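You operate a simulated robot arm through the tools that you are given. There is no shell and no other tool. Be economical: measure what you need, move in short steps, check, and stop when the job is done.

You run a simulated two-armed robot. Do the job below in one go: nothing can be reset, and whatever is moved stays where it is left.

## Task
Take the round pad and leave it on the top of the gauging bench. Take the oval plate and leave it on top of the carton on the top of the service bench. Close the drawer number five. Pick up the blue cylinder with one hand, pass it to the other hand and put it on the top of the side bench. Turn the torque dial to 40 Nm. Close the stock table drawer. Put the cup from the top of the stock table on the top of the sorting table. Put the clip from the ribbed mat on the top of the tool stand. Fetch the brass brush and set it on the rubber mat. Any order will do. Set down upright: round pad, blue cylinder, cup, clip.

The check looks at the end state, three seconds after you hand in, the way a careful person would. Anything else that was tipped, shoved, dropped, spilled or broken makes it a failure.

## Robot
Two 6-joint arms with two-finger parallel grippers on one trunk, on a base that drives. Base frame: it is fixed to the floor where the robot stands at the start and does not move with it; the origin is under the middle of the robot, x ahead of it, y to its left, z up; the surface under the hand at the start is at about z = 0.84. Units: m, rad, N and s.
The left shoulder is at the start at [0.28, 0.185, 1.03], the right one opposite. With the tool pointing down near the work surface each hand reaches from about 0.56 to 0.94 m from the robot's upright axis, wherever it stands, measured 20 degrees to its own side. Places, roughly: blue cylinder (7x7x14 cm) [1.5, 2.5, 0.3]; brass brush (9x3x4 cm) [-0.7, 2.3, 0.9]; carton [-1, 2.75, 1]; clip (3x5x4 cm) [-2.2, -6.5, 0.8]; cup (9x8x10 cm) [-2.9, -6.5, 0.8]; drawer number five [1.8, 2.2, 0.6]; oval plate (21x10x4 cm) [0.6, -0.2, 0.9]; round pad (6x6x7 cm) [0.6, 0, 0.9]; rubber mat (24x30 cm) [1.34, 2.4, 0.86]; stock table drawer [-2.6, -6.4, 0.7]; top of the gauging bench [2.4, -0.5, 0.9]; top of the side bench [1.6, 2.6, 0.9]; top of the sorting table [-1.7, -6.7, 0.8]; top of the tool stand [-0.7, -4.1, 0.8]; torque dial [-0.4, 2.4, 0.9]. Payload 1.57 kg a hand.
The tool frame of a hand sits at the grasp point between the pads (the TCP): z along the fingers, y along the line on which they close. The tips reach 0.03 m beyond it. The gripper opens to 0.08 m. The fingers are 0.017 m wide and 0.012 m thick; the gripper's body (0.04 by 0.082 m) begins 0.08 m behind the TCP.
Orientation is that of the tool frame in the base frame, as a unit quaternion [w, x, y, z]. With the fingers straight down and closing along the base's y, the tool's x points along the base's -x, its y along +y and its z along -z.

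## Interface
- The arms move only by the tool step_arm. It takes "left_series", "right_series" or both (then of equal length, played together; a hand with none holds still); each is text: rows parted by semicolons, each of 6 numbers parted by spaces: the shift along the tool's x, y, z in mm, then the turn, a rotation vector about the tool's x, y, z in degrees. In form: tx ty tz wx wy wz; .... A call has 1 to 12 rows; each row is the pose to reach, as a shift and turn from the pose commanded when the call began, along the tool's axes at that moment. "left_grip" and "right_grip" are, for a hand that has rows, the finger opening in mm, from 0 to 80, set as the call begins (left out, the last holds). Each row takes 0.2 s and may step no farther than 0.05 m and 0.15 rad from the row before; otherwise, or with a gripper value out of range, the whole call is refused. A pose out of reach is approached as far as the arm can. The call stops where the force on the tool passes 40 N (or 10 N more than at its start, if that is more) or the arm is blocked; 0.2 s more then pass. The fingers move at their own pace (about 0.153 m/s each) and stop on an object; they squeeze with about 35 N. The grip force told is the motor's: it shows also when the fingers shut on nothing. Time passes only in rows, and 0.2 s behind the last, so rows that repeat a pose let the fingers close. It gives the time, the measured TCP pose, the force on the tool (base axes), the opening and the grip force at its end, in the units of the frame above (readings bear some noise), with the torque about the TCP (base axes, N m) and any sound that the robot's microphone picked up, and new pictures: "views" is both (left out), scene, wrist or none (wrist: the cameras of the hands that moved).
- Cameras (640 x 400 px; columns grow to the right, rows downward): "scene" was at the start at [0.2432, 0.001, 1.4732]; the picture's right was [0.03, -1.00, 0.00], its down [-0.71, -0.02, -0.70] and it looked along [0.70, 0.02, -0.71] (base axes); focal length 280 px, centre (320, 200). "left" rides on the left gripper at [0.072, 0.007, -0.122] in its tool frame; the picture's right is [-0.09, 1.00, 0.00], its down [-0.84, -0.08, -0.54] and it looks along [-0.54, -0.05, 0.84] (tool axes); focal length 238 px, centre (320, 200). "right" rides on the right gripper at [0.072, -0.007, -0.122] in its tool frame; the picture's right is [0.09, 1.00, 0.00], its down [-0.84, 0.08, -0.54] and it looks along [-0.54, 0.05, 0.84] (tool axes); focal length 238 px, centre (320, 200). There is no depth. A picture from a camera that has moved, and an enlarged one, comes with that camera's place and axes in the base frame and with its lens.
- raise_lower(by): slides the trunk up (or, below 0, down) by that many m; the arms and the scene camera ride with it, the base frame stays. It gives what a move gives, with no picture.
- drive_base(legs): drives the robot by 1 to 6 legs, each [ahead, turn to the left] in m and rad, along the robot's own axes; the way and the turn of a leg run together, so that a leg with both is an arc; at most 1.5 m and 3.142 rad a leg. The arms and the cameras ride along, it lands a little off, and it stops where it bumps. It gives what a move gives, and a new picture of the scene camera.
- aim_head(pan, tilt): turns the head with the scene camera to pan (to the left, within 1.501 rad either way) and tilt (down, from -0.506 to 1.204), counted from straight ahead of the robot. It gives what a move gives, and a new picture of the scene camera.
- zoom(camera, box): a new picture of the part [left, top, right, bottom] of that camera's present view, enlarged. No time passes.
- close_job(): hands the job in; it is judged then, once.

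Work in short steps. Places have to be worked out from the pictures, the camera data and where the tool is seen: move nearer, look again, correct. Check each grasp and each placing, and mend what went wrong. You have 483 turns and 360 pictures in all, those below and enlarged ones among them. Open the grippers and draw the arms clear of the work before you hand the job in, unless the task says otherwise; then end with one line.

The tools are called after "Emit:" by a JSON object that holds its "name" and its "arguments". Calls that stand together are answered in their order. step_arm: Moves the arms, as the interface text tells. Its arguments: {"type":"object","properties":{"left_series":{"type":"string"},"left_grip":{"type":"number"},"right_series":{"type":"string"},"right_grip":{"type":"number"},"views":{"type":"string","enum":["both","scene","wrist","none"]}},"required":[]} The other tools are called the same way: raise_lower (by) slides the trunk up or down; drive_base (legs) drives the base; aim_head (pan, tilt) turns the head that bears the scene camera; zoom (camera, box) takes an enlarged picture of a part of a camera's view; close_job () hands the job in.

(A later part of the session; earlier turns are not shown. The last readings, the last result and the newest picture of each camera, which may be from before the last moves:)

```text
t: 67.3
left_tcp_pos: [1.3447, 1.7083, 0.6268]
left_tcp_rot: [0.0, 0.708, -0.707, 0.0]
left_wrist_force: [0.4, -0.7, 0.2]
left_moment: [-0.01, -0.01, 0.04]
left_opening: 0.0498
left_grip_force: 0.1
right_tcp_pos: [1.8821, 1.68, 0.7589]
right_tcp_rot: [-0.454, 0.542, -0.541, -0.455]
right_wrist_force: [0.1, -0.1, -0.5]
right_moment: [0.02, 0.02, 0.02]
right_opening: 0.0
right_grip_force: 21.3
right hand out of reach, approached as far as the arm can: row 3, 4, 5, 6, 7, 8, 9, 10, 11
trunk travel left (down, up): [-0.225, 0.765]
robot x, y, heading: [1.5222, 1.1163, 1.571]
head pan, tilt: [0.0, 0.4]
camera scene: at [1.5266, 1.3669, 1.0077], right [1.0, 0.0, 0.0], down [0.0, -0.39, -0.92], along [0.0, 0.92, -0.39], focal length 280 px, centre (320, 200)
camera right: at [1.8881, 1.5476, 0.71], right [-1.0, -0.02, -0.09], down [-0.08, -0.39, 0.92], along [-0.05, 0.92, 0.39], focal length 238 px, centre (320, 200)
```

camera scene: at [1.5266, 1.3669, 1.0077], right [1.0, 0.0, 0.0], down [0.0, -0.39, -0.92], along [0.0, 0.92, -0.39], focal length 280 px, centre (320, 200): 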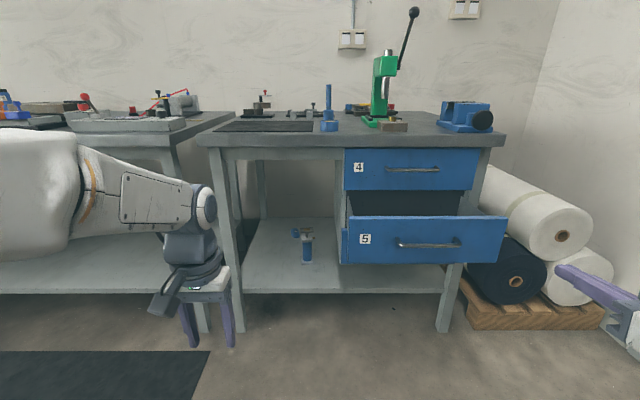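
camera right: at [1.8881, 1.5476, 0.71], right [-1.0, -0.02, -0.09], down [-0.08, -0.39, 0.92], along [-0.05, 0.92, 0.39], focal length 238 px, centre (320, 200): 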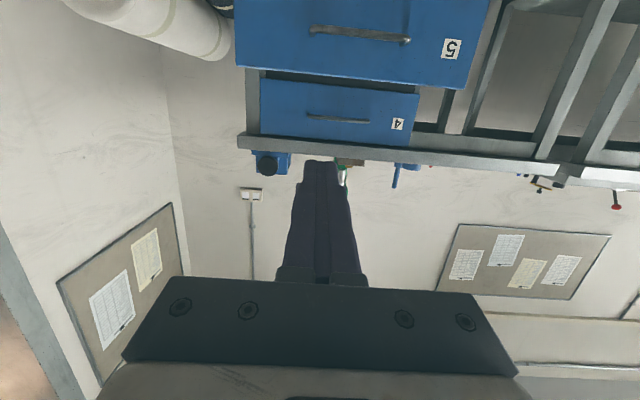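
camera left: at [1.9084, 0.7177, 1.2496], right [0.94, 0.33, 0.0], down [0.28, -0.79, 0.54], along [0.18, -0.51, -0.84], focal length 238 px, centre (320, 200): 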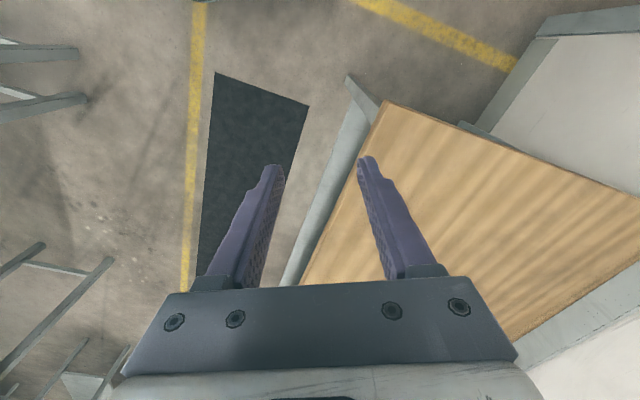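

The arm couldn't fold that close, so it drifted up and out. I'll extend it forward toward the drawer face, stopping short, to get back into reach.

Emit:
{"name": "step_arm", "arguments": {"right_series": "-8 -4 45 0 0 0;-16 -8 90 0 0 0;-24 -12 135 0 0 0;-32 -16 180 0 0 0;-38 -20 220 0 0 0;-40 -21 240 0 0 0;-40 -21 240 0 0 0"}}

```text
t: 68.9
left_tcp_pos: [1.3443, 1.709, 0.6263]
left_tcp_rot: [0.0, 0.707, -0.707, 0.0]
left_wrist_force: [0.4, -1.0, 0.4]
left_moment: [0.02, 0.01, 0.01]
left_opening: 0.05
left_grip_force: 0.0
right_tcp_pos: [1.9017, 1.9231, 0.7538]
right_tcp_rot: [-0.454, 0.542, -0.542, -0.455]
right_wrist_force: [-0.5, -0.3, 0.7]
right_moment: [-0.01, 0.02, 0.0]
right_opening: 0.0001
right_grip_force: 21.7
trunk travel left (down, up): [-0.225, 0.765]
robot x, y, heading: [1.5231, 1.1181, 1.575]
head pan, tilt: [0.0, 0.4]
camera scene: at [1.5266, 1.3669, 1.0077], right [1.0, 0.0, 0.0], down [0.0, -0.39, -0.92], along [0.0, 0.92, -0.39], focal length 280 px, centre (320, 200)
camera right: at [1.909, 1.7913, 0.7048], right [-1.0, -0.02, -0.09], down [-0.08, -0.39, 0.92], along [-0.05, 0.92, 0.39], focal length 238 px, centre (320, 200)
```

scene: 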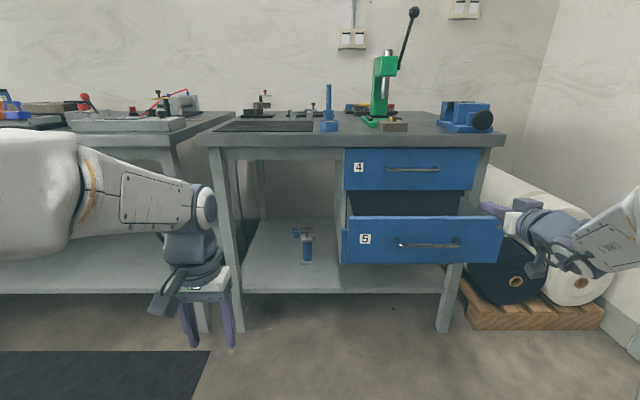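
right: 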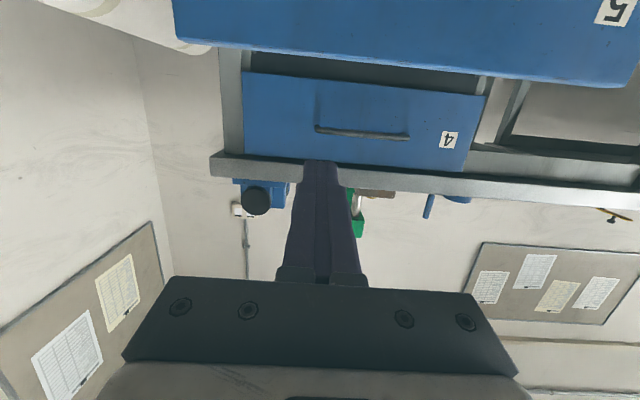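

Back in control. I'll lower to z≈0.632 and centre on the drawer face, just short of contact.

Emit:
{"name": "step_arm", "arguments": {"right_series": "35 22 10 0 0 0;70 44 25 0 0 0;100 64 45 0 0 0;109 72 75 0 0 0;109 72 75 0 0 0"}}

```text
t: 70.1
left_tcp_pos: [1.3438, 1.7085, 0.6268]
left_tcp_rot: [0.001, -0.707, 0.707, 0.0]
left_wrist_force: [0.0, -0.5, 0.2]
left_moment: [0.02, 0.02, 0.02]
left_opening: 0.0497
left_grip_force: 0.0
right_tcp_pos: [1.8315, 1.9765, 0.6352]
right_tcp_rot: [-0.455, 0.541, -0.541, -0.455]
right_wrist_force: [0.2, 0.4, -0.1]
right_moment: [0.01, 0.03, -0.01]
right_opening: 0.0001
right_grip_force: 22.2
trunk travel left (down, up): [-0.225, 0.765]
robot x, y, heading: [1.5241, 1.1154, 1.565]
head pan, tilt: [0.0, 0.4]
camera scene: at [1.5267, 1.3669, 1.0077], right [1.0, 0.0, 0.0], down [0.0, -0.39, -0.92], along [0.0, 0.92, -0.39], focal length 280 px, centre (320, 200)
camera right: at [1.8381, 1.8451, 0.5866], right [-1.0, -0.02, -0.09], down [-0.08, -0.39, 0.92], along [-0.05, 0.92, 0.39], focal length 238 px, centre (320, 200)
```

scene: 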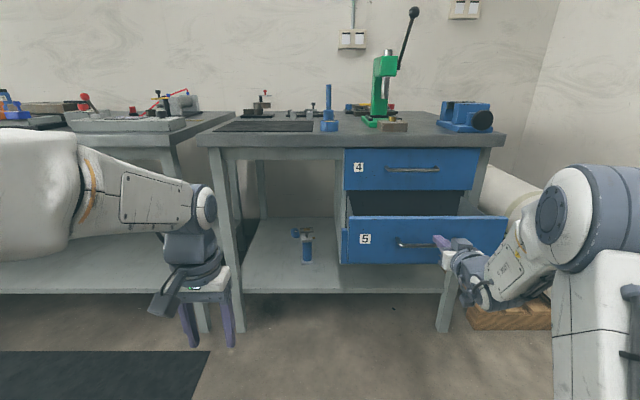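
right: 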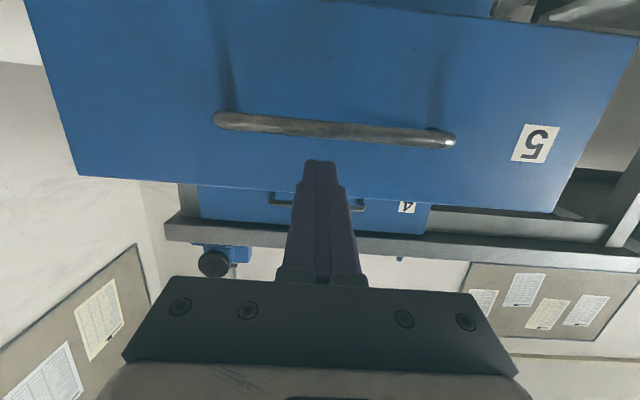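

Fingertips are just above the handle. I'll push the drawer in slowly, straight ahead.

Emit:
{"name": "step_arm", "arguments": {"right_series": "-3 0 20 0 0 0;-7 0 40 0 0 0;-10 0 60 0 0 0;-14 0 80 0 0 0;-17 0 100 0 0 0;-21 0 120 0 0 0;-24 0 135 0 0 0"}}

```text
t: 71.7
left_tcp_pos: [1.344, 1.708, 0.6268]
left_tcp_rot: [0.001, -0.707, 0.707, 0.0]
left_wrist_force: [-0.2, -0.3, -0.4]
left_moment: [0.0, 0.01, 0.0]
left_opening: 0.0499
left_grip_force: 0.0
right_tcp_pos: [1.8282, 2.1167, 0.6353]
right_tcp_rot: [-0.454, 0.542, -0.541, -0.455]
right_wrist_force: [0.0, 0.5, 0.6]
right_moment: [-0.05, 0.0, 0.01]
right_opening: 0.0
right_grip_force: 20.9
trunk travel left (down, up): [-0.225, 0.765]
robot x, y, heading: [1.5222, 1.1113, 1.572]
head pan, tilt: [0.0, 0.4]
camera scene: at [1.5266, 1.3669, 1.0077], right [1.0, 0.0, 0.0], down [0.0, -0.39, -0.92], along [0.0, 0.92, -0.39], focal length 280 px, centre (320, 200)
camera right: at [1.8362, 1.9852, 0.5861], right [-1.0, -0.02, -0.09], down [-0.08, -0.39, 0.92], along [-0.05, 0.92, 0.39], focal length 238 px, centre (320, 200)
```

scene: 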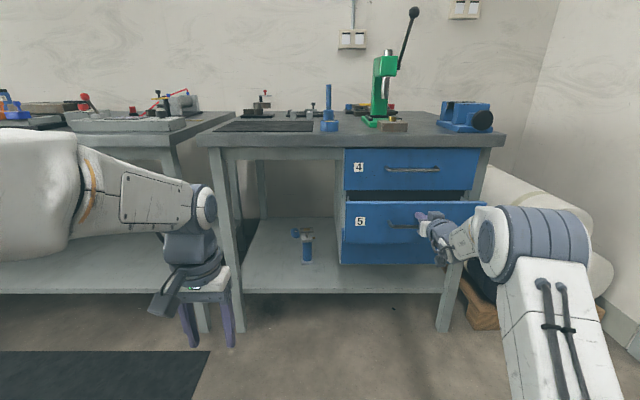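
right: 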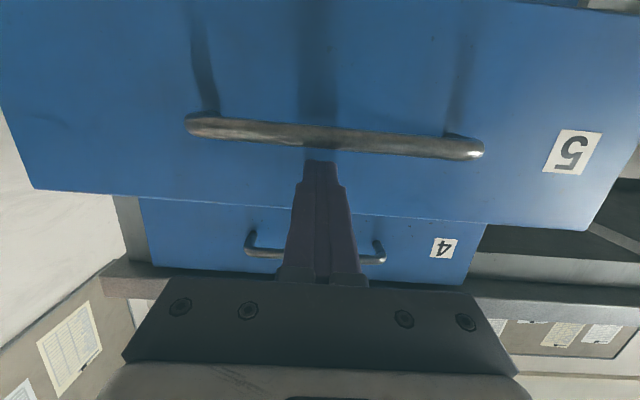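

The drawer is moving in. I'll keep pushing until it seats.

Emit:
{"name": "step_arm", "arguments": {"right_series": "-2 0 15 0 0 0;-5 0 30 0 0 0;-7 0 45 0 0 0;-10 0 57 0 0 0;-12 0 66 0 0 0;-13 0 75 0 0 0;-14 0 82 0 0 0"}}

```text
t: 73.3
left_tcp_pos: [1.3435, 1.7085, 0.6271]
left_tcp_rot: [0.0, 0.707, -0.707, 0.001]
left_wrist_force: [0.4, 0.1, -0.1]
left_moment: [-0.03, -0.03, 0.01]
left_opening: 0.05
left_grip_force: 0.1
right_tcp_pos: [1.8302, 2.1985, 0.6338]
right_tcp_rot: [0.455, -0.541, 0.542, 0.455]
right_wrist_force: [0.3, -1.3, -0.2]
right_moment: [-0.01, -0.04, 0.0]
right_opening: 0.0
right_grip_force: 21.3
trunk travel left (down, up): [-0.225, 0.765]
robot x, y, heading: [1.5255, 1.1135, 1.573]
head pan, tilt: [0.0, 0.4]
camera scene: at [1.5266, 1.3669, 1.0077], right [1.0, 0.0, 0.0], down [0.0, -0.39, -0.92], along [0.0, 0.92, -0.39], focal length 280 px, centre (320, 200)
camera right: at [1.8378, 2.0669, 0.5857], right [-1.0, -0.02, -0.09], down [-0.08, -0.39, 0.92], along [-0.05, 0.92, 0.39], focal length 238 px, centre (320, 200)
```

scene: 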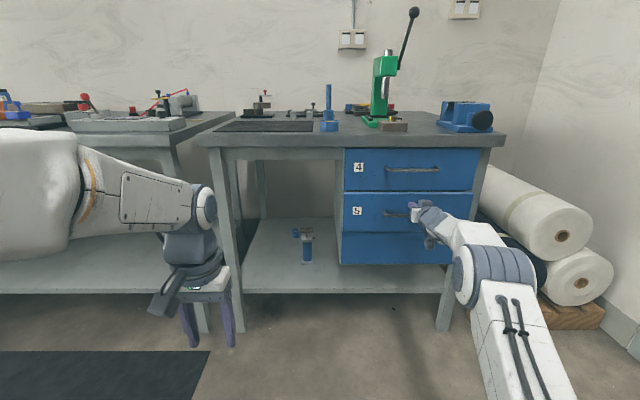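
right: 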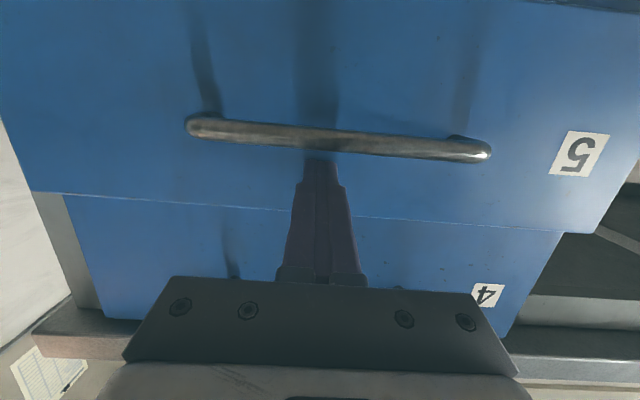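

Almost flush. I'll push on in 4 mm steps until it resists.

Emit:
{"name": "step_arm", "arguments": {"right_series": "-1 0 5 0 0 0;-2 0 9 0 0 0;-2 0 13 0 0 0;-3 0 17 0 0 0;-4 0 21 0 0 0;-4 0 25 0 0 0"}}

Emit:
{"name": "zoom", "arguments": {"camera": "scene", "box": [320, 130, 520, 280]}}

```text
t: 74.5
left_tcp_pos: [1.345, 1.7092, 0.6271]
left_tcp_rot: [0.0, 0.707, -0.707, 0.0]
left_wrist_force: [-0.2, -0.4, 0.4]
left_moment: [0.0, -0.01, 0.03]
left_opening: 0.05
left_grip_force: 0.1
right_tcp_pos: [1.8311, 2.2182, 0.6341]
right_tcp_rot: [-0.454, 0.543, -0.541, -0.455]
right_wrist_force: [-4.6, -28.8, 2.6]
right_moment: [0.16, -0.12, 0.16]
right_opening: 0.0
right_grip_force: 21.2
trunk travel left (down, up): [-0.225, 0.765]
robot x, y, heading: [1.5222, 1.1167, 1.566]
head pan, tilt: [0.0, 0.4]
stopped in row 6 (right hand): the force on the tool passed its limit at 66 N (the readings are from after the stop); the commanded pose is now the measured one
camera scene: at [1.5268, 1.3658, 1.0079], right [1.0, 0.0, 0.0], down [0.0, -0.39, -0.92], along [0.0, 0.92, -0.39], focal length 280 px, centre (320, 200)
camera right: at [1.838, 2.0862, 0.5849], right [-1.0, -0.02, -0.09], down [-0.08, -0.39, 0.92], along [-0.05, 0.92, 0.38], focal length 238 px, centre (320, 200)
```

scene: 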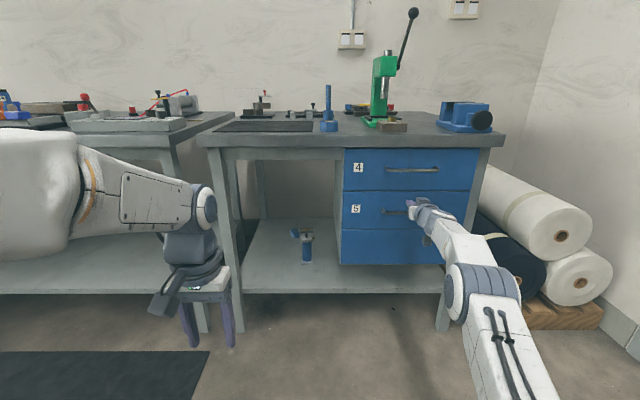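
right: 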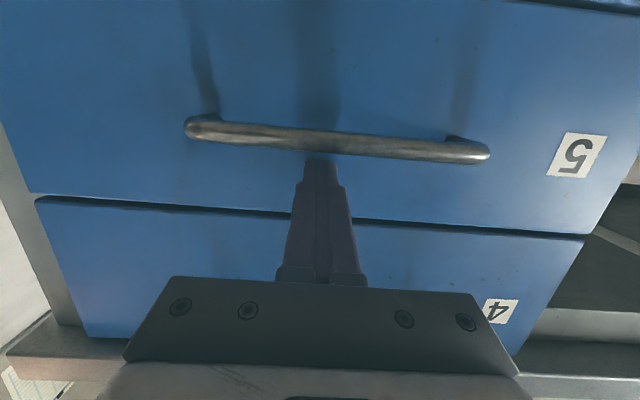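

```text
2.67 times, centred on (420, 205) of scene
camera zoom: at [1.5268, 1.3658, 1.0079], right [1.0, 0.0, 0.0], down [0.0, -0.39, -0.92], along [0.0, 0.92, -0.39], focal length 745 px, centre (53, 187)
```

zoom: 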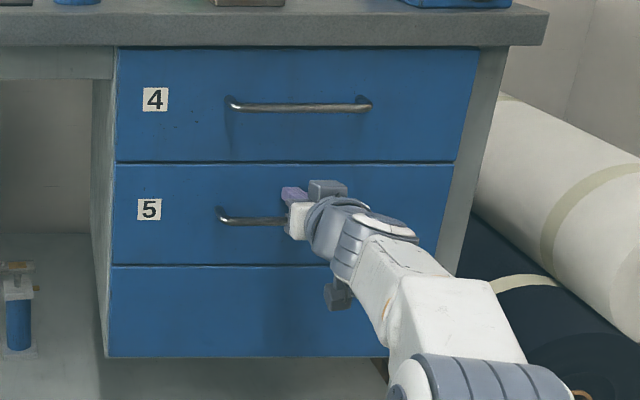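

Drawer five is flush with drawer four. I'll draw the right hand back, and lower the trunk so I can see and reach under the bench.

Emit:
{"name": "step_arm", "arguments": {"right_series": "6 0 -35 0 0 0;14 0 -80 0 0 0;22 0 -125 0 0 0;30 0 -170 0 0 0;38 0 -215 0 0 0;46 0 -260 0 0 0;52 0 -300 0 0 0", "views": "none"}}

Emit:
{"name": "aim_head", "arguments": {"pan": 0, "tilt": 0.5}}

Emit:
{"name": "zoom", "arguments": {"camera": "scene", "box": [240, 100, 400, 200]}}

```text
t: 76.1
left_tcp_pos: [1.3452, 1.7082, 0.6256]
left_tcp_rot: [-0.001, -0.707, 0.707, 0.0]
left_wrist_force: [0.5, 0.1, 0.1]
left_moment: [0.0, -0.01, -0.01]
left_opening: 0.05
left_grip_force: 0.0
right_tcp_pos: [1.8296, 1.9112, 0.6345]
right_tcp_rot: [-0.453, 0.544, -0.541, -0.454]
right_wrist_force: [0.2, 1.0, -0.4]
right_moment: [-0.01, 0.02, 0.01]
right_opening: 0.0001
right_grip_force: 21.5
trunk travel left (down, up): [-0.225, 0.765]
robot x, y, heading: [1.5229, 1.1139, 1.573]
head pan, tilt: [0.0, 0.4]
```

```text
t: 76.8
left_tcp_pos: [1.3447, 1.7084, 0.6265]
left_tcp_rot: [0.0, 0.707, -0.707, 0.0]
left_wrist_force: [-0.8, 1.1, -0.8]
left_moment: [-0.03, 0.0, 0.03]
left_opening: 0.0499
left_grip_force: 0.0
right_tcp_pos: [1.8292, 1.9131, 0.6344]
right_tcp_rot: [-0.453, 0.543, -0.542, -0.454]
right_wrist_force: [-0.5, -0.6, 0.0]
right_moment: [0.0, 0.0, -0.01]
right_opening: 0.0002
right_grip_force: 21.7
trunk travel left (down, up): [-0.225, 0.765]
robot x, y, heading: [1.5275, 1.1131, 1.57]
head pan, tilt: [0.0, 0.499]
camera scene: at [1.5268, 1.365, 0.9986], right [1.0, 0.0, 0.0], down [0.0, -0.48, -0.88], along [0.0, 0.88, -0.48], focal length 280 px, centre (320, 200)
```

scene: 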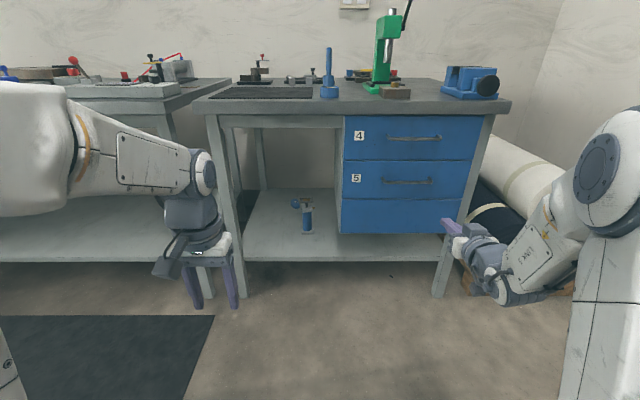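

```text
4.00 times, centred on (320, 150) of scene
camera zoom: at [1.5268, 1.365, 0.9986], right [1.0, 0.0, 0.0], down [0.0, -0.48, -0.88], along [0.0, 0.88, -0.48], focal length 1118 px, centre (320, 400)
```

zoom: 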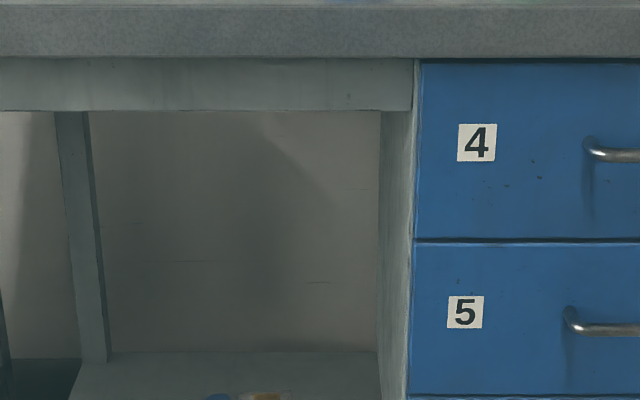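

The opening under the bench is x≈1.25–1.60, z<0.78. I'll fold the right hand back to pointing down, and pitch the left hand forward about 55° while extending it a little.

Emit:
{"name": "step_arm", "arguments": {"right_series": "3 0 -20 0 8 0;7 0 -40 0 16 0;10 0 -60 0 24 0;14 0 -80 0 32 0;17 0 -100 0 40 0;21 0 -120 0 48 0;24 0 -140 0 56 0;28 0 -160 0 64 0;31 0 -180 0 72 0;35 0 -200 0 80 0;35 0 -200 0 80 0", "left_series": "-15 0 0 0 0 0;-30 0 0 0 -6 0;-45 0 0 0 -12 0;-60 0 0 0 -18 0;-75 0 0 0 -24 0;-90 0 0 0 -30 0;-105 0 0 0 -36 0;-120 0 0 0 -42 0;-135 0 0 0 -48 0;-150 0 0 0 -55 0;-150 0 0 0 -55 0", "left_grip": 80}}

```text
t: 79.2
left_tcp_pos: [1.3462, 1.8595, 0.627]
left_tcp_rot: [0.327, -0.627, 0.627, 0.327]
left_wrist_force: [0.3, 0.0, 0.4]
left_moment: [-0.02, 0.04, -0.01]
left_opening: 0.0802
left_grip_force: 0.1
left hand out of reach, approached as far as the arm can: row 9
right_tcp_pos: [1.8306, 1.7104, 0.6353]
right_tcp_rot: [0.002, 0.707, -0.707, 0.001]
right_wrist_force: [0.0, 0.2, 0.2]
right_moment: [-0.02, 0.03, 0.0]
right_opening: 0.0
right_grip_force: 20.9
trunk travel left (down, up): [-0.225, 0.765]
robot x, y, heading: [1.528, 1.1162, 1.569]
head pan, tilt: [0.0, 0.499]
camera scene: at [1.5268, 1.365, 0.9986], right [1.0, 0.0, 0.0], down [0.0, -0.48, -0.88], along [0.0, 0.88, -0.48], focal length 280 px, centre (320, 200)
camera right: at [1.8383, 1.6408, 0.7579], right [-1.0, -0.09, 0.0], down [-0.08, 0.84, 0.54], along [-0.05, 0.54, -0.84], focal length 238 px, centre (320, 200)
camera left: at [1.338, 1.7172, 0.6385], right [-1.0, 0.05, 0.08], down [0.08, 0.04, 1.0], along [0.05, 1.0, -0.04], focal length 238 px, centre (320, 200)
```

scene: 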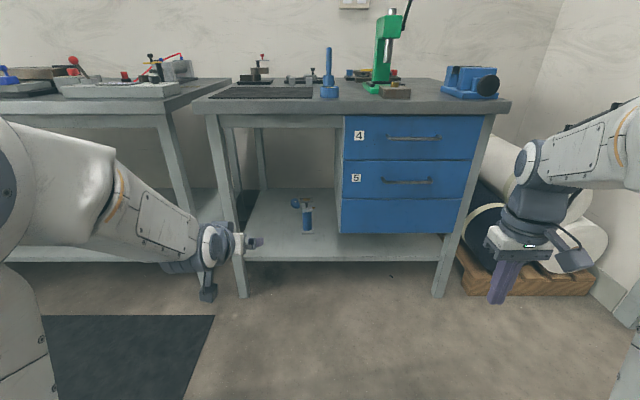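
right: 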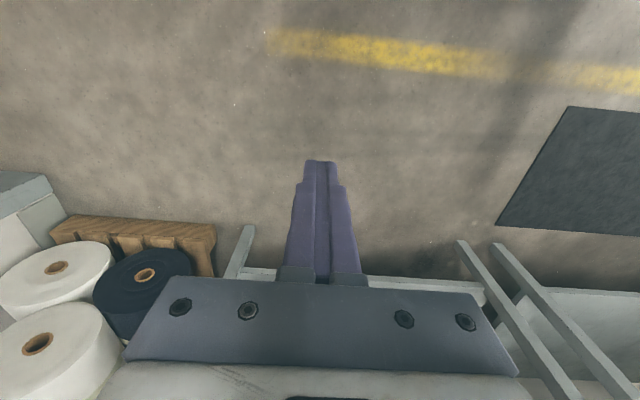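
left: 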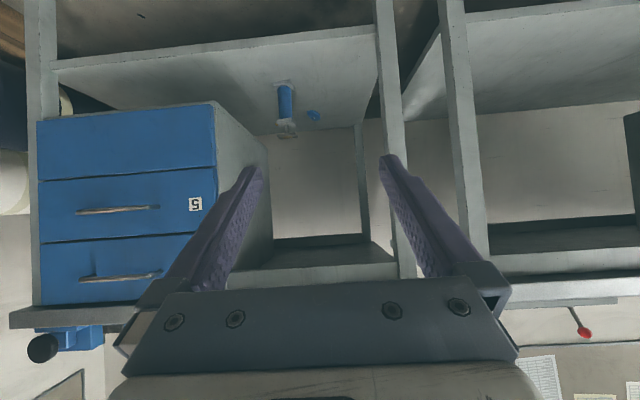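

The cylinder is visible at about (1.46, 2.45) with its base near z 0.25. I'll lower further and drive 0.28 m closer.

Emit:
{"name": "raise_lower", "arguments": {"by": -0.18}}

Emit:
{"name": "drive_base", "arguments": {"legs": [[0.25, 0]]}}

Emit:
{"name": "zoom", "arguments": {"camera": "left", "box": [160, 0, 480, 200]}}

```text
t: 81.2
left_tcp_pos: [1.345, 1.8583, 0.4466]
left_tcp_rot: [0.327, -0.627, 0.628, 0.326]
left_wrist_force: [-0.4, 0.2, 0.3]
left_moment: [0.03, -0.03, 0.01]
left_opening: 0.08
left_grip_force: 0.1
right_tcp_pos: [1.8314, 1.7126, 0.4555]
right_tcp_rot: [0.002, 0.708, -0.706, 0.001]
right_wrist_force: [0.1, -0.2, 0.2]
right_moment: [0.04, 0.0, 0.03]
right_opening: 0.0
right_grip_force: 21.3
trunk travel left (down, up): [-0.045, 0.945]
robot x, y, heading: [1.5236, 1.1138, 1.564]
head pan, tilt: [0.0, 0.499]
```

```text
t: 83.0
left_tcp_pos: [1.3455, 2.1062, 0.4461]
left_tcp_rot: [0.327, -0.627, 0.628, 0.325]
left_wrist_force: [-1.0, -0.8, -0.4]
left_moment: [0.0, -0.02, -0.01]
left_opening: 0.0797
left_grip_force: 0.1
right_tcp_pos: [1.831, 1.9597, 0.4548]
right_tcp_rot: [0.001, 0.708, -0.706, 0.001]
right_wrist_force: [0.0, 0.7, -0.1]
right_moment: [-0.03, 0.0, 0.0]
right_opening: 0.0002
right_grip_force: 21.4
trunk travel left (down, up): [-0.045, 0.945]
robot x, y, heading: [1.5253, 1.3658, 1.566]
head pan, tilt: [0.0, 0.499]
camera scene: at [1.5272, 1.6132, 0.8185], right [1.0, 0.0, 0.0], down [0.0, -0.48, -0.88], along [0.0, 0.88, -0.48], focal length 280 px, centre (320, 200)
```

scene: 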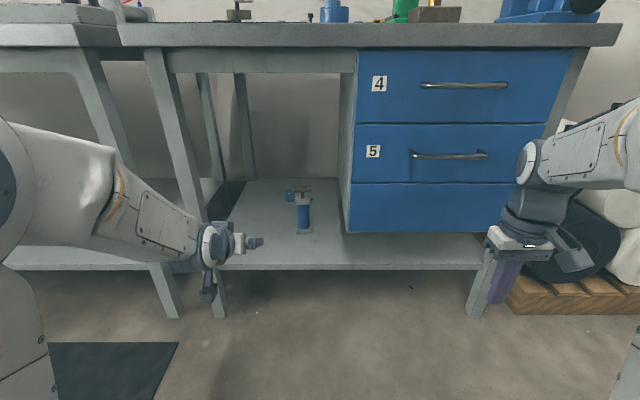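

```text
2.00 times, centred on (320, 100) of left
camera zoom: at [1.3385, 1.9654, 0.4587], right [-1.0, 0.05, 0.08], down [0.08, 0.04, 1.0], along [0.05, 1.0, -0.04], focal length 477 px, centre (320, 400)
```

zoom: 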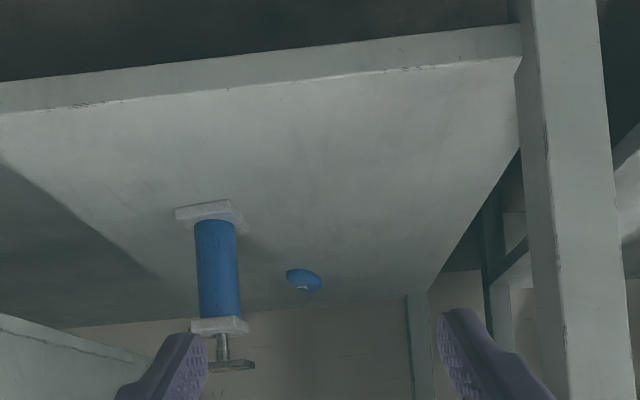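

From both views the cylinder's axis is near (1.464, 2.43), its base at z≈0.245 and its blue body about 4 cm thick. I'll line the left hand up with it, still short of touching.

Emit:
{"name": "step_arm", "arguments": {"left_series": "0 -40 0 0 0 0;0 -80 0 0 0 0;-5 -119 15 0 0 0;-18 -119 60 0 0 0;-32 -119 105 0 0 0;-46 -119 150 0 0 0;-60 -119 190 0 0 0;-60 -119 190 0 0 0", "left_grip": 75}}

```text
t: 84.8
left_tcp_pos: [1.4643, 2.2974, 0.3871]
left_tcp_rot: [0.327, -0.627, 0.628, 0.326]
left_wrist_force: [-1.0, 0.7, 0.4]
left_moment: [-0.02, 0.0, -0.02]
left_opening: 0.075
left_grip_force: 0.1
right_tcp_pos: [1.8317, 1.9585, 0.455]
right_tcp_rot: [0.002, 0.708, -0.706, 0.001]
right_wrist_force: [-0.4, -0.3, 0.2]
right_moment: [-0.01, -0.04, 0.0]
right_opening: 0.0
right_grip_force: 20.7
trunk travel left (down, up): [-0.045, 0.945]
robot x, y, heading: [1.5253, 1.3599, 1.564]
head pan, tilt: [0.0, 0.499]
camera scene: at [1.5272, 1.6132, 0.8185], right [1.0, 0.0, 0.0], down [0.0, -0.48, -0.88], along [0.0, 0.88, -0.48], focal length 280 px, centre (320, 200)
camera left: at [1.4568, 2.1566, 0.3988], right [-1.0, 0.05, 0.08], down [0.08, 0.04, 1.0], along [0.05, 1.0, -0.04], focal length 238 px, centre (320, 200)
```

scene: 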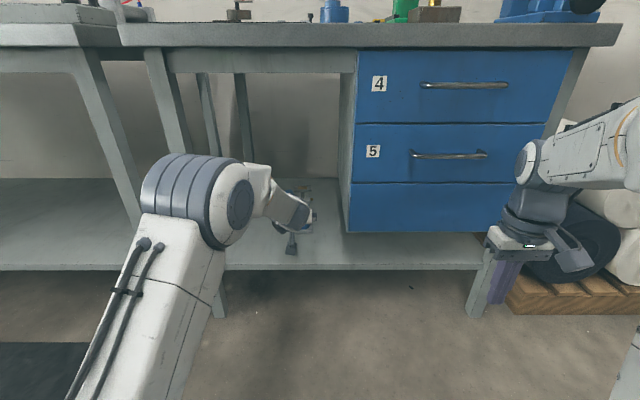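
left: 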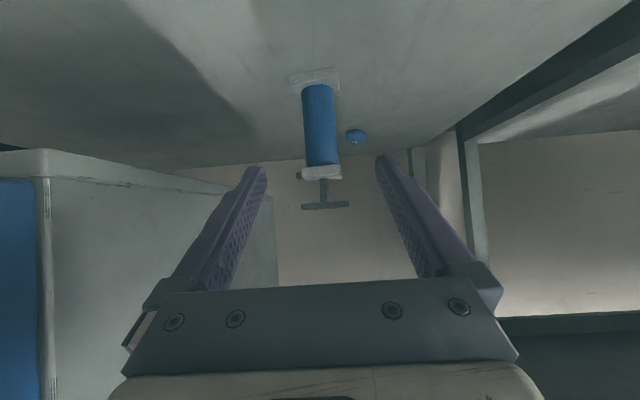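

The body spans z 0.27–0.35 at about (1.4645, 2.415). I'll slide in along the finger direction to grip it mid-body.

Emit:
{"name": "step_arm", "arguments": {"left_series": "-1 0 35 0 0 0;-3 0 70 0 0 0;-4 0 100 0 0 0;-5 0 125 0 0 0;-6 0 139 0 0 0;-6 0 139 0 0 0", "views": "wrist"}}

```text
t: 86.2
left_tcp_pos: [1.4656, 2.4134, 0.3117]
left_tcp_rot: [0.327, -0.627, 0.628, 0.326]
left_wrist_force: [0.1, 0.4, -0.1]
left_moment: [-0.01, 0.01, 0.0]
left_opening: 0.075
left_grip_force: 0.0
right_tcp_pos: [1.8323, 1.9591, 0.455]
right_tcp_rot: [0.001, 0.709, -0.705, 0.002]
right_wrist_force: [0.2, 0.0, -1.3]
right_moment: [-0.01, -0.01, -0.02]
right_opening: 0.0001
right_grip_force: 21.5
trunk travel left (down, up): [-0.045, 0.945]
robot x, y, heading: [1.5247, 1.3659, 1.57]
head pan, tilt: [0.0, 0.499]
camera left: at [1.4576, 2.2723, 0.3239], right [-1.0, 0.05, 0.08], down [0.08, 0.04, 1.0], along [0.05, 1.0, -0.04], focal length 238 px, centre (320, 200)
```

left: 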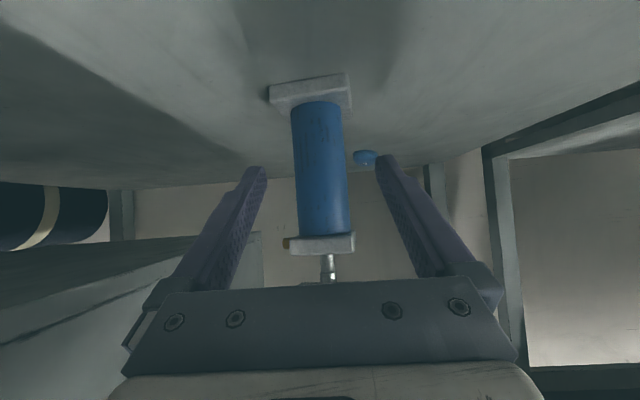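

Comparing the two wrist views puts the axis farther in, near y≈2.48, with the body at z 0.23–0.345. I'll slide on to there before closing.

Emit:
{"name": "step_arm", "arguments": {"left_series": "-7 0 17 0 0 0;-14 0 34 0 0 0;-20 0 50 0 0 0;-25 0 62 0 0 0;-25 0 62 0 0 0", "views": "wrist"}}

```text
t: 87.4
left_tcp_pos: [1.4647, 2.438, 0.3057]
left_tcp_rot: [0.326, -0.627, 0.627, 0.327]
left_wrist_force: [-0.1, -1.4, -0.3]
left_moment: [0.0, -0.04, 0.03]
left_opening: 0.0751
left_grip_force: 0.1
left hand out of reach, approached as far as the arm can: row 2, 3, 4, 5
right_tcp_pos: [1.8309, 1.9592, 0.4545]
right_tcp_rot: [0.001, 0.709, -0.705, 0.002]
right_wrist_force: [0.5, 0.5, -0.9]
right_moment: [0.01, 0.0, 0.0]
right_opening: 0.0
right_grip_force: 21.2
trunk travel left (down, up): [-0.045, 0.945]
robot x, y, heading: [1.5208, 1.3633, 1.565]
head pan, tilt: [0.0, 0.499]
camera left: at [1.4577, 2.2976, 0.3169], right [-1.0, 0.05, 0.08], down [0.08, 0.04, 1.0], along [0.05, 1.0, -0.04], focal length 238 px, centre (320, 200)
```

left: 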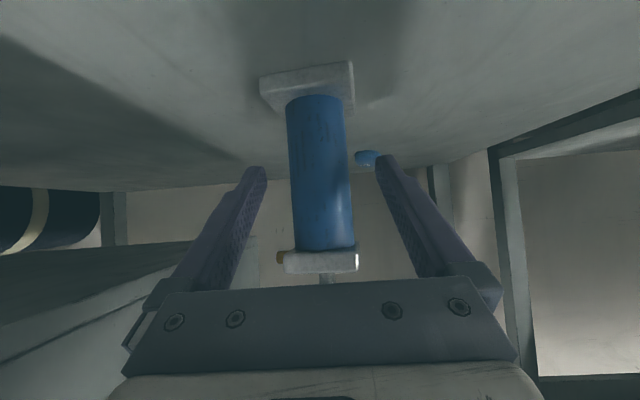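

The arm is at full stretch, so I'll roll the base forward 45 mm to bring the fingers around the body.

Emit:
{"name": "drive_base", "arguments": {"legs": [[0.045, 0]]}}

Emit:
{"name": "zoom", "arguments": {"camera": "left", "box": [160, 50, 480, 300]}}

```text
t: 88.3
left_tcp_pos: [1.4663, 2.4843, 0.305]
left_tcp_rot: [-0.326, 0.628, -0.627, -0.327]
left_wrist_force: [-0.4, 0.8, -0.7]
left_moment: [-0.01, 0.01, -0.02]
left_opening: 0.0749
left_grip_force: 0.0
right_tcp_pos: [1.8324, 2.0055, 0.4548]
right_tcp_rot: [0.002, 0.709, -0.705, 0.001]
right_wrist_force: [-0.2, 0.3, -0.4]
right_moment: [0.03, 0.03, 0.0]
right_opening: 0.0002
right_grip_force: 21.2
trunk travel left (down, up): [-0.045, 0.945]
robot x, y, heading: [1.5271, 1.4072, 1.568]
head pan, tilt: [0.0, 0.499]
camera scene: at [1.5272, 1.659, 0.8185], right [1.0, 0.0, 0.0], down [0.0, -0.48, -0.88], along [0.0, 0.88, -0.48], focal length 280 px, centre (320, 200)
```

scene: 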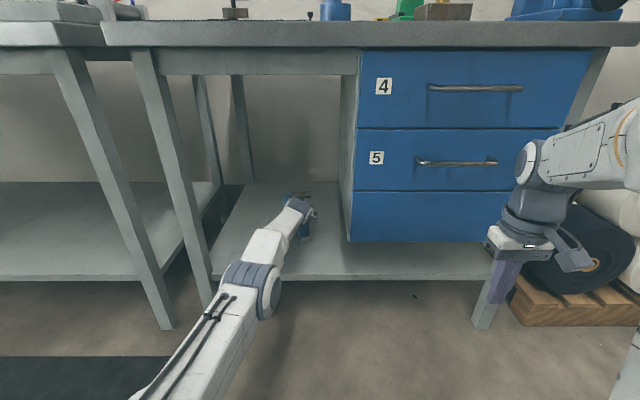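

```text
1.60 times, centred on (320, 175) of left
camera zoom: at [1.4576, 2.3434, 0.3169], right [-1.0, 0.05, 0.08], down [0.08, 0.04, 1.0], along [0.05, 1.0, -0.04], focal length 381 px, centre (320, 240)
```

zoom: 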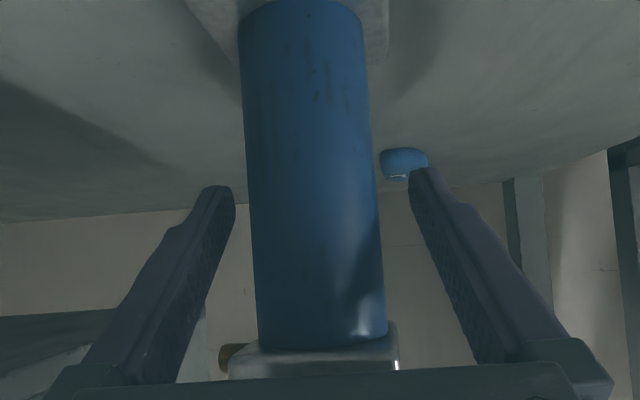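

The body now sits at the grasp point, so I'll close.

Emit:
{"name": "step_arm", "arguments": {"left_series": "0 0 0 0 0 0;0 0 0 0 0 0;0 0 0 0 0 0", "left_grip": 0, "views": "wrist"}}

```text
t: 89.1
left_tcp_pos: [1.4655, 2.4846, 0.305]
left_tcp_rot: [-0.327, 0.627, -0.627, -0.326]
left_wrist_force: [3.8, 0.5, -0.8]
left_moment: [-0.12, -0.01, 0.08]
left_opening: 0.0435
left_grip_force: 35.6
right_tcp_pos: [1.8315, 2.0058, 0.4553]
right_tcp_rot: [0.002, 0.708, -0.706, 0.002]
right_wrist_force: [-0.6, -0.1, 0.3]
right_moment: [0.01, 0.03, -0.02]
right_opening: 0.0001
right_grip_force: 21.5
trunk travel left (down, up): [-0.045, 0.945]
robot x, y, heading: [1.5243, 1.4063, 1.573]
head pan, tilt: [0.0, 0.499]
camera left: at [1.4581, 2.3434, 0.317], right [-1.0, 0.05, 0.08], down [0.08, 0.04, 1.0], along [0.05, 1.0, -0.04], focal length 238 px, centre (320, 200)
```

left: 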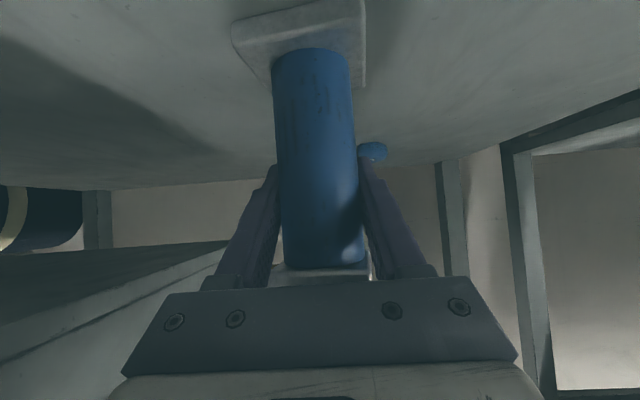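

Held firmly at 43.5 mm. I'll lift it by raising the trunk 8 cm, then back the robot out.

Emit:
{"name": "raise_lower", "arguments": {"by": 0.08}}

Emit:
{"name": "drive_base", "arguments": {"legs": [[-0.5, 0]]}}

Emit:
{"name": "zoom", "arguments": {"camera": "left", "box": [0, 0, 640, 400]}}

```text
t: 90.3
left_tcp_pos: [1.4653, 2.4847, 0.3839]
left_tcp_rot: [-0.326, 0.627, -0.627, -0.326]
left_wrist_force: [0.5, -0.2, -8.3]
left_moment: [0.05, -0.03, 0.01]
left_opening: 0.0432
left_grip_force: 35.6
right_tcp_pos: [1.8318, 2.0062, 0.5342]
right_tcp_rot: [0.001, 0.708, -0.706, 0.001]
right_wrist_force: [-0.3, -0.4, 0.2]
right_moment: [-0.03, -0.02, 0.04]
right_opening: 0.0001
right_grip_force: 21.7
trunk travel left (down, up): [-0.125, 0.865]
robot x, y, heading: [1.5235, 1.4092, 1.568]
head pan, tilt: [0.0, 0.499]
```

```text
t: 93.3
left_tcp_pos: [1.4658, 1.9786, 0.3846]
left_tcp_rot: [0.326, -0.627, 0.628, 0.327]
left_wrist_force: [-0.3, 0.0, -7.1]
left_moment: [0.07, 0.01, 0.01]
left_opening: 0.0435
left_grip_force: 35.1
right_tcp_pos: [1.8317, 1.4989, 0.5349]
right_tcp_rot: [0.001, 0.707, -0.707, 0.002]
right_wrist_force: [-0.6, 0.4, 0.2]
right_moment: [0.01, -0.03, 0.01]
right_opening: 0.0001
right_grip_force: 21.4
trunk travel left (down, up): [-0.125, 0.865]
robot x, y, heading: [1.5251, 0.9023, 1.564]
head pan, tilt: [0.0, 0.499]
camera scene: at [1.5265, 1.1531, 0.8984], right [1.0, 0.0, 0.0], down [0.0, -0.48, -0.88], along [0.0, 0.88, -0.48], focal length 280 px, centre (320, 200)
```

scene: 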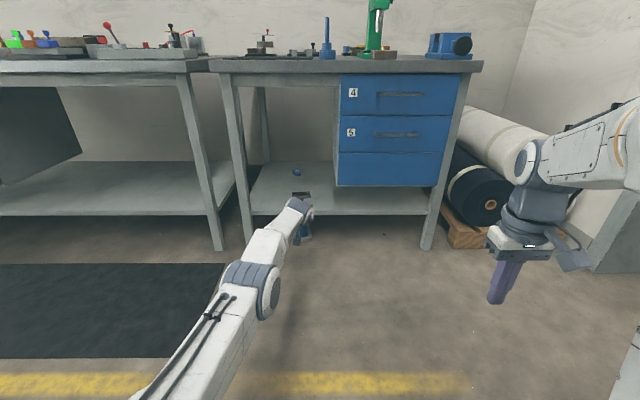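

```text
1.00 times, centred on (320, 200) of left (not enlarged: the box is as wide or as high as the picture)
camera zoom: at [1.4585, 1.8374, 0.3964], right [-1.0, 0.05, 0.08], down [0.08, 0.04, 1.0], along [0.05, 1.0, -0.04], focal length 238 px, centre (320, 200)
```

zoom: 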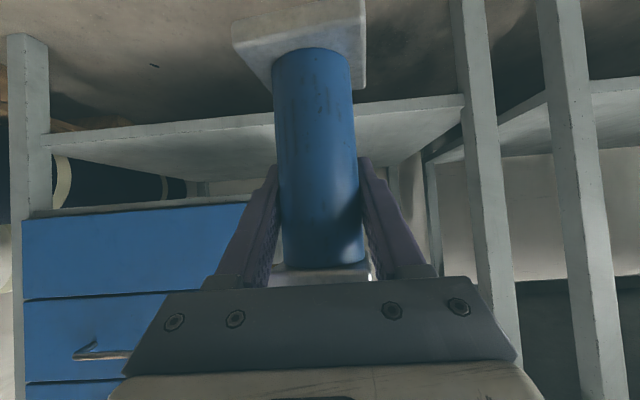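

The cylinder is clear and hanging upright in the left grip. I'll raise the trunk back to working height.

Emit:
{"name": "raise_lower", "arguments": {"by": 0.4}}

Emit:
{"name": "raise_lower", "arguments": {"by": 0.25}}

Emit:
{"name": "step_arm", "arguments": {"left_series": "23 0 -33 0 0 0;46 0 -66 0 0 0;68 -10 -98 0 0 0;91 -25 -130 0 0 0;115 -40 -164 0 0 0;138 -50 -197 0 0 0;155 -60 -222 0 0 0;155 -60 -222 0 0 0", "views": "scene"}}

```text
t: 97.1
left_tcp_pos: [1.4659, 1.9783, 0.7833]
left_tcp_rot: [0.325, -0.627, 0.628, 0.326]
left_wrist_force: [0.7, 0.7, -6.6]
left_moment: [0.1, 0.01, -0.01]
left_opening: 0.0434
left_grip_force: 35.0
right_tcp_pos: [1.8315, 1.4992, 0.9349]
right_tcp_rot: [0.002, 0.707, -0.707, 0.001]
right_wrist_force: [-0.5, 0.5, 0.5]
right_moment: [0.02, -0.01, 0.0]
right_opening: 0.0002
right_grip_force: 20.9
trunk travel left (down, up): [-0.525, 0.465]
robot x, y, heading: [1.5225, 0.9029, 1.569]
head pan, tilt: [0.0, 0.499]
```

```text
t: 99.7
left_tcp_pos: [1.4659, 1.9778, 1.0337]
left_tcp_rot: [0.325, -0.628, 0.628, 0.326]
left_wrist_force: [0.3, 0.7, -7.7]
left_moment: [0.08, 0.01, -0.01]
left_opening: 0.0433
left_grip_force: 34.9
right_tcp_pos: [1.8319, 1.4992, 1.1853]
right_tcp_rot: [-0.001, -0.706, 0.708, -0.001]
right_wrist_force: [-1.0, -0.4, -0.4]
right_moment: [-0.03, -0.03, 0.0]
right_opening: 0.0001
right_grip_force: 21.6
trunk travel left (down, up): [-0.775, 0.215]
robot x, y, heading: [1.5203, 0.9022, 1.565]
head pan, tilt: [0.0, 0.499]
```

```text
t: 101.5
left_tcp_pos: [1.5288, 1.7083, 1.0358]
left_tcp_rot: [0.327, -0.626, 0.628, 0.326]
left_wrist_force: [-0.8, -0.2, -7.7]
left_moment: [0.06, -0.01, 0.0]
left_opening: 0.043
left_grip_force: 34.5
right_tcp_pos: [1.8327, 1.4995, 1.185]
right_tcp_rot: [-0.001, -0.707, 0.707, -0.001]
right_wrist_force: [-0.1, -0.9, -0.6]
right_moment: [-0.02, 0.02, 0.01]
right_opening: 0.0
right_grip_force: 20.9
trunk travel left (down, up): [-0.775, 0.215]
robot x, y, heading: [1.5256, 0.9002, 1.569]
head pan, tilt: [0.0, 0.499]
camera scene: at [1.5266, 1.153, 1.5485], right [1.0, 0.0, 0.0], down [0.0, -0.48, -0.88], along [0.0, 0.88, -0.48], focal length 280 px, centre (320, 200)
```

scene: 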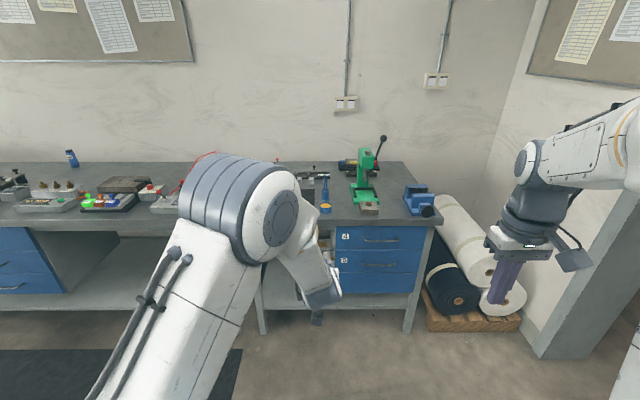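

The elbow hides the cylinder from the head camera, so I'll bring the right hand up and near it and look with the wrist camera.

Emit:
{"name": "step_arm", "arguments": {"right_series": "0 0 -40 0 0 0;-15 20 -75 0 0 0;-35 55 -80 0 0 0;-60 90 -80 0 0 0;-80 120 -80 0 0 0;-80 120 -80 0 0 0", "right_grip": 80}}

```text
t: 102.9
left_tcp_pos: [1.5282, 1.7079, 1.0356]
left_tcp_rot: [0.326, -0.627, 0.628, 0.326]
left_wrist_force: [-0.9, 0.4, -7.5]
left_moment: [0.06, 0.01, 0.01]
left_opening: 0.0429
left_grip_force: 35.4
right_tcp_pos: [1.7116, 1.58, 1.2634]
right_tcp_rot: [-0.001, -0.707, 0.707, -0.002]
right_wrist_force: [-0.9, -0.6, 0.1]
right_moment: [-0.04, -0.04, -0.01]
right_opening: 0.0802
right_grip_force: 0.0
trunk travel left (down, up): [-0.775, 0.215]
robot x, y, heading: [1.5272, 0.9083, 1.572]
head pan, tilt: [0.0, 0.499]
camera scene: at [1.5264, 1.1534, 1.5484], right [1.0, 0.0, 0.0], down [0.0, -0.48, -0.88], along [0.0, 0.88, -0.48], focal length 280 px, centre (320, 200)
camera right: at [1.7187, 1.5091, 1.3872], right [-1.0, -0.09, 0.0], down [-0.08, 0.84, 0.54], along [-0.05, 0.54, -0.84], focal length 238 px, centre (320, 200)
```

scene: 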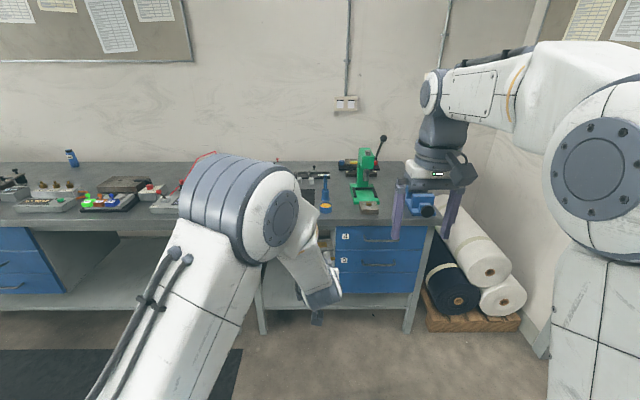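
right: 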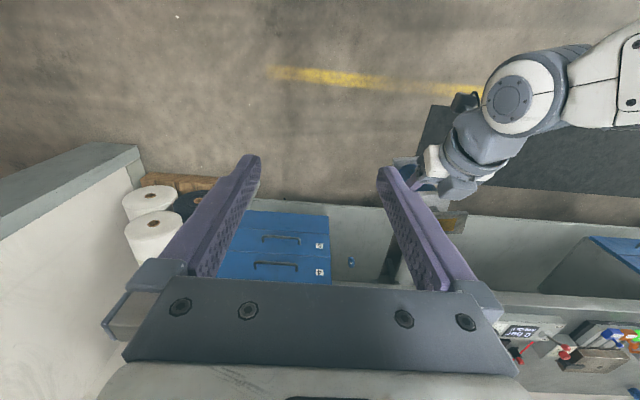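

The top plate shows near (1.52, 1.70). I'll move the right hand nearer and above it for a proper look.

Emit:
{"name": "step_arm", "arguments": {"right_series": "-30 28 0 0 0 0;-60 55 0 0 0 0;-85 80 0 0 0 0;-105 110 0 0 0 0;-105 150 0 0 0 0;-105 150 0 0 0 0", "right_grip": 80}}

```text
t: 104.3
left_tcp_pos: [1.5267, 1.7092, 1.0356]
left_tcp_rot: [0.327, -0.627, 0.628, 0.326]
left_wrist_force: [-0.6, 0.3, -8.4]
left_moment: [0.1, 0.0, 0.04]
left_opening: 0.0431
left_grip_force: 35.2
right_tcp_pos: [1.5612, 1.6868, 1.2628]
right_tcp_rot: [0.001, 0.707, -0.707, 0.001]
right_wrist_force: [0.2, -0.1, 1.1]
right_moment: [0.03, -0.02, -0.02]
right_opening: 0.0799
right_grip_force: 0.1
trunk travel left (down, up): [-0.775, 0.215]
robot x, y, heading: [1.5226, 0.9039, 1.568]
head pan, tilt: [0.0, 0.499]
camera scene: at [1.5263, 1.1533, 1.5485], right [1.0, 0.0, 0.0], down [0.0, -0.48, -0.88], along [0.0, 0.88, -0.48], focal length 280 px, centre (320, 200)
camera right: at [1.5679, 1.6148, 1.3863], right [-1.0, -0.09, 0.0], down [-0.08, 0.84, 0.54], along [-0.05, 0.54, -0.84], focal length 238 px, centre (320, 200)
```

scene: 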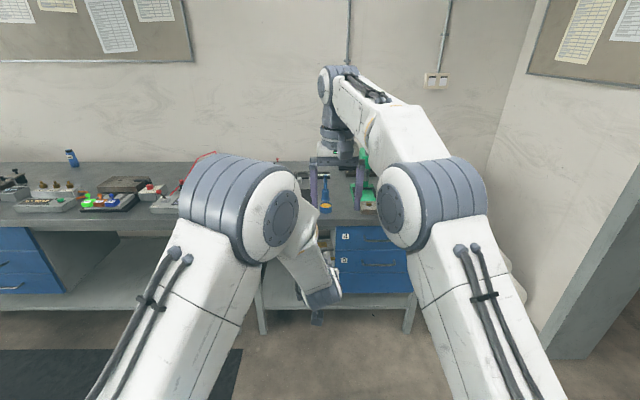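
right: 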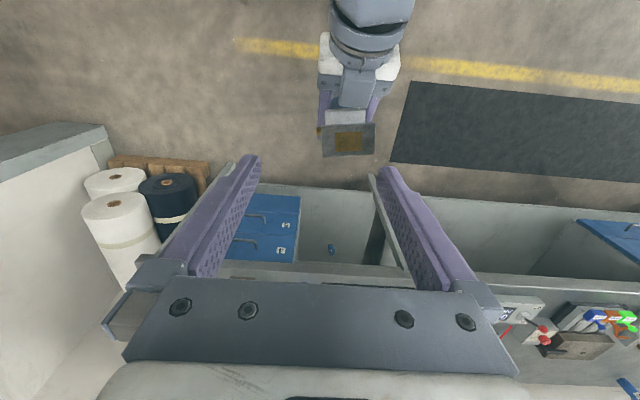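

Emit:
{"name": "zoom", "arguments": {"camera": "right", "box": [270, 60, 430, 180]}}

```text
3.33 times, centred on (350, 120) of right
camera zoom: at [1.5679, 1.6148, 1.3863], right [-1.0, -0.09, 0.0], down [-0.08, 0.84, 0.54], along [-0.05, 0.54, -0.84], focal length 794 px, centre (220, 467)
```

zoom: 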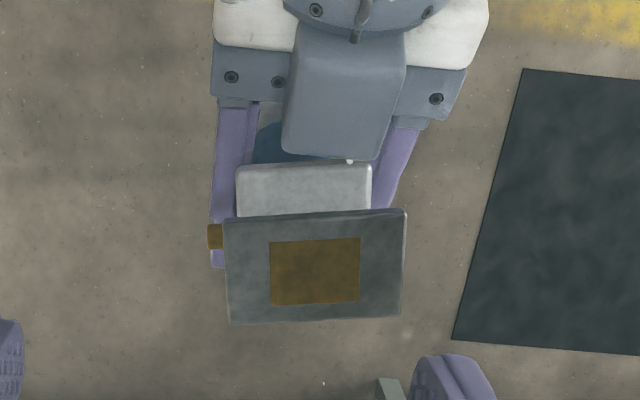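

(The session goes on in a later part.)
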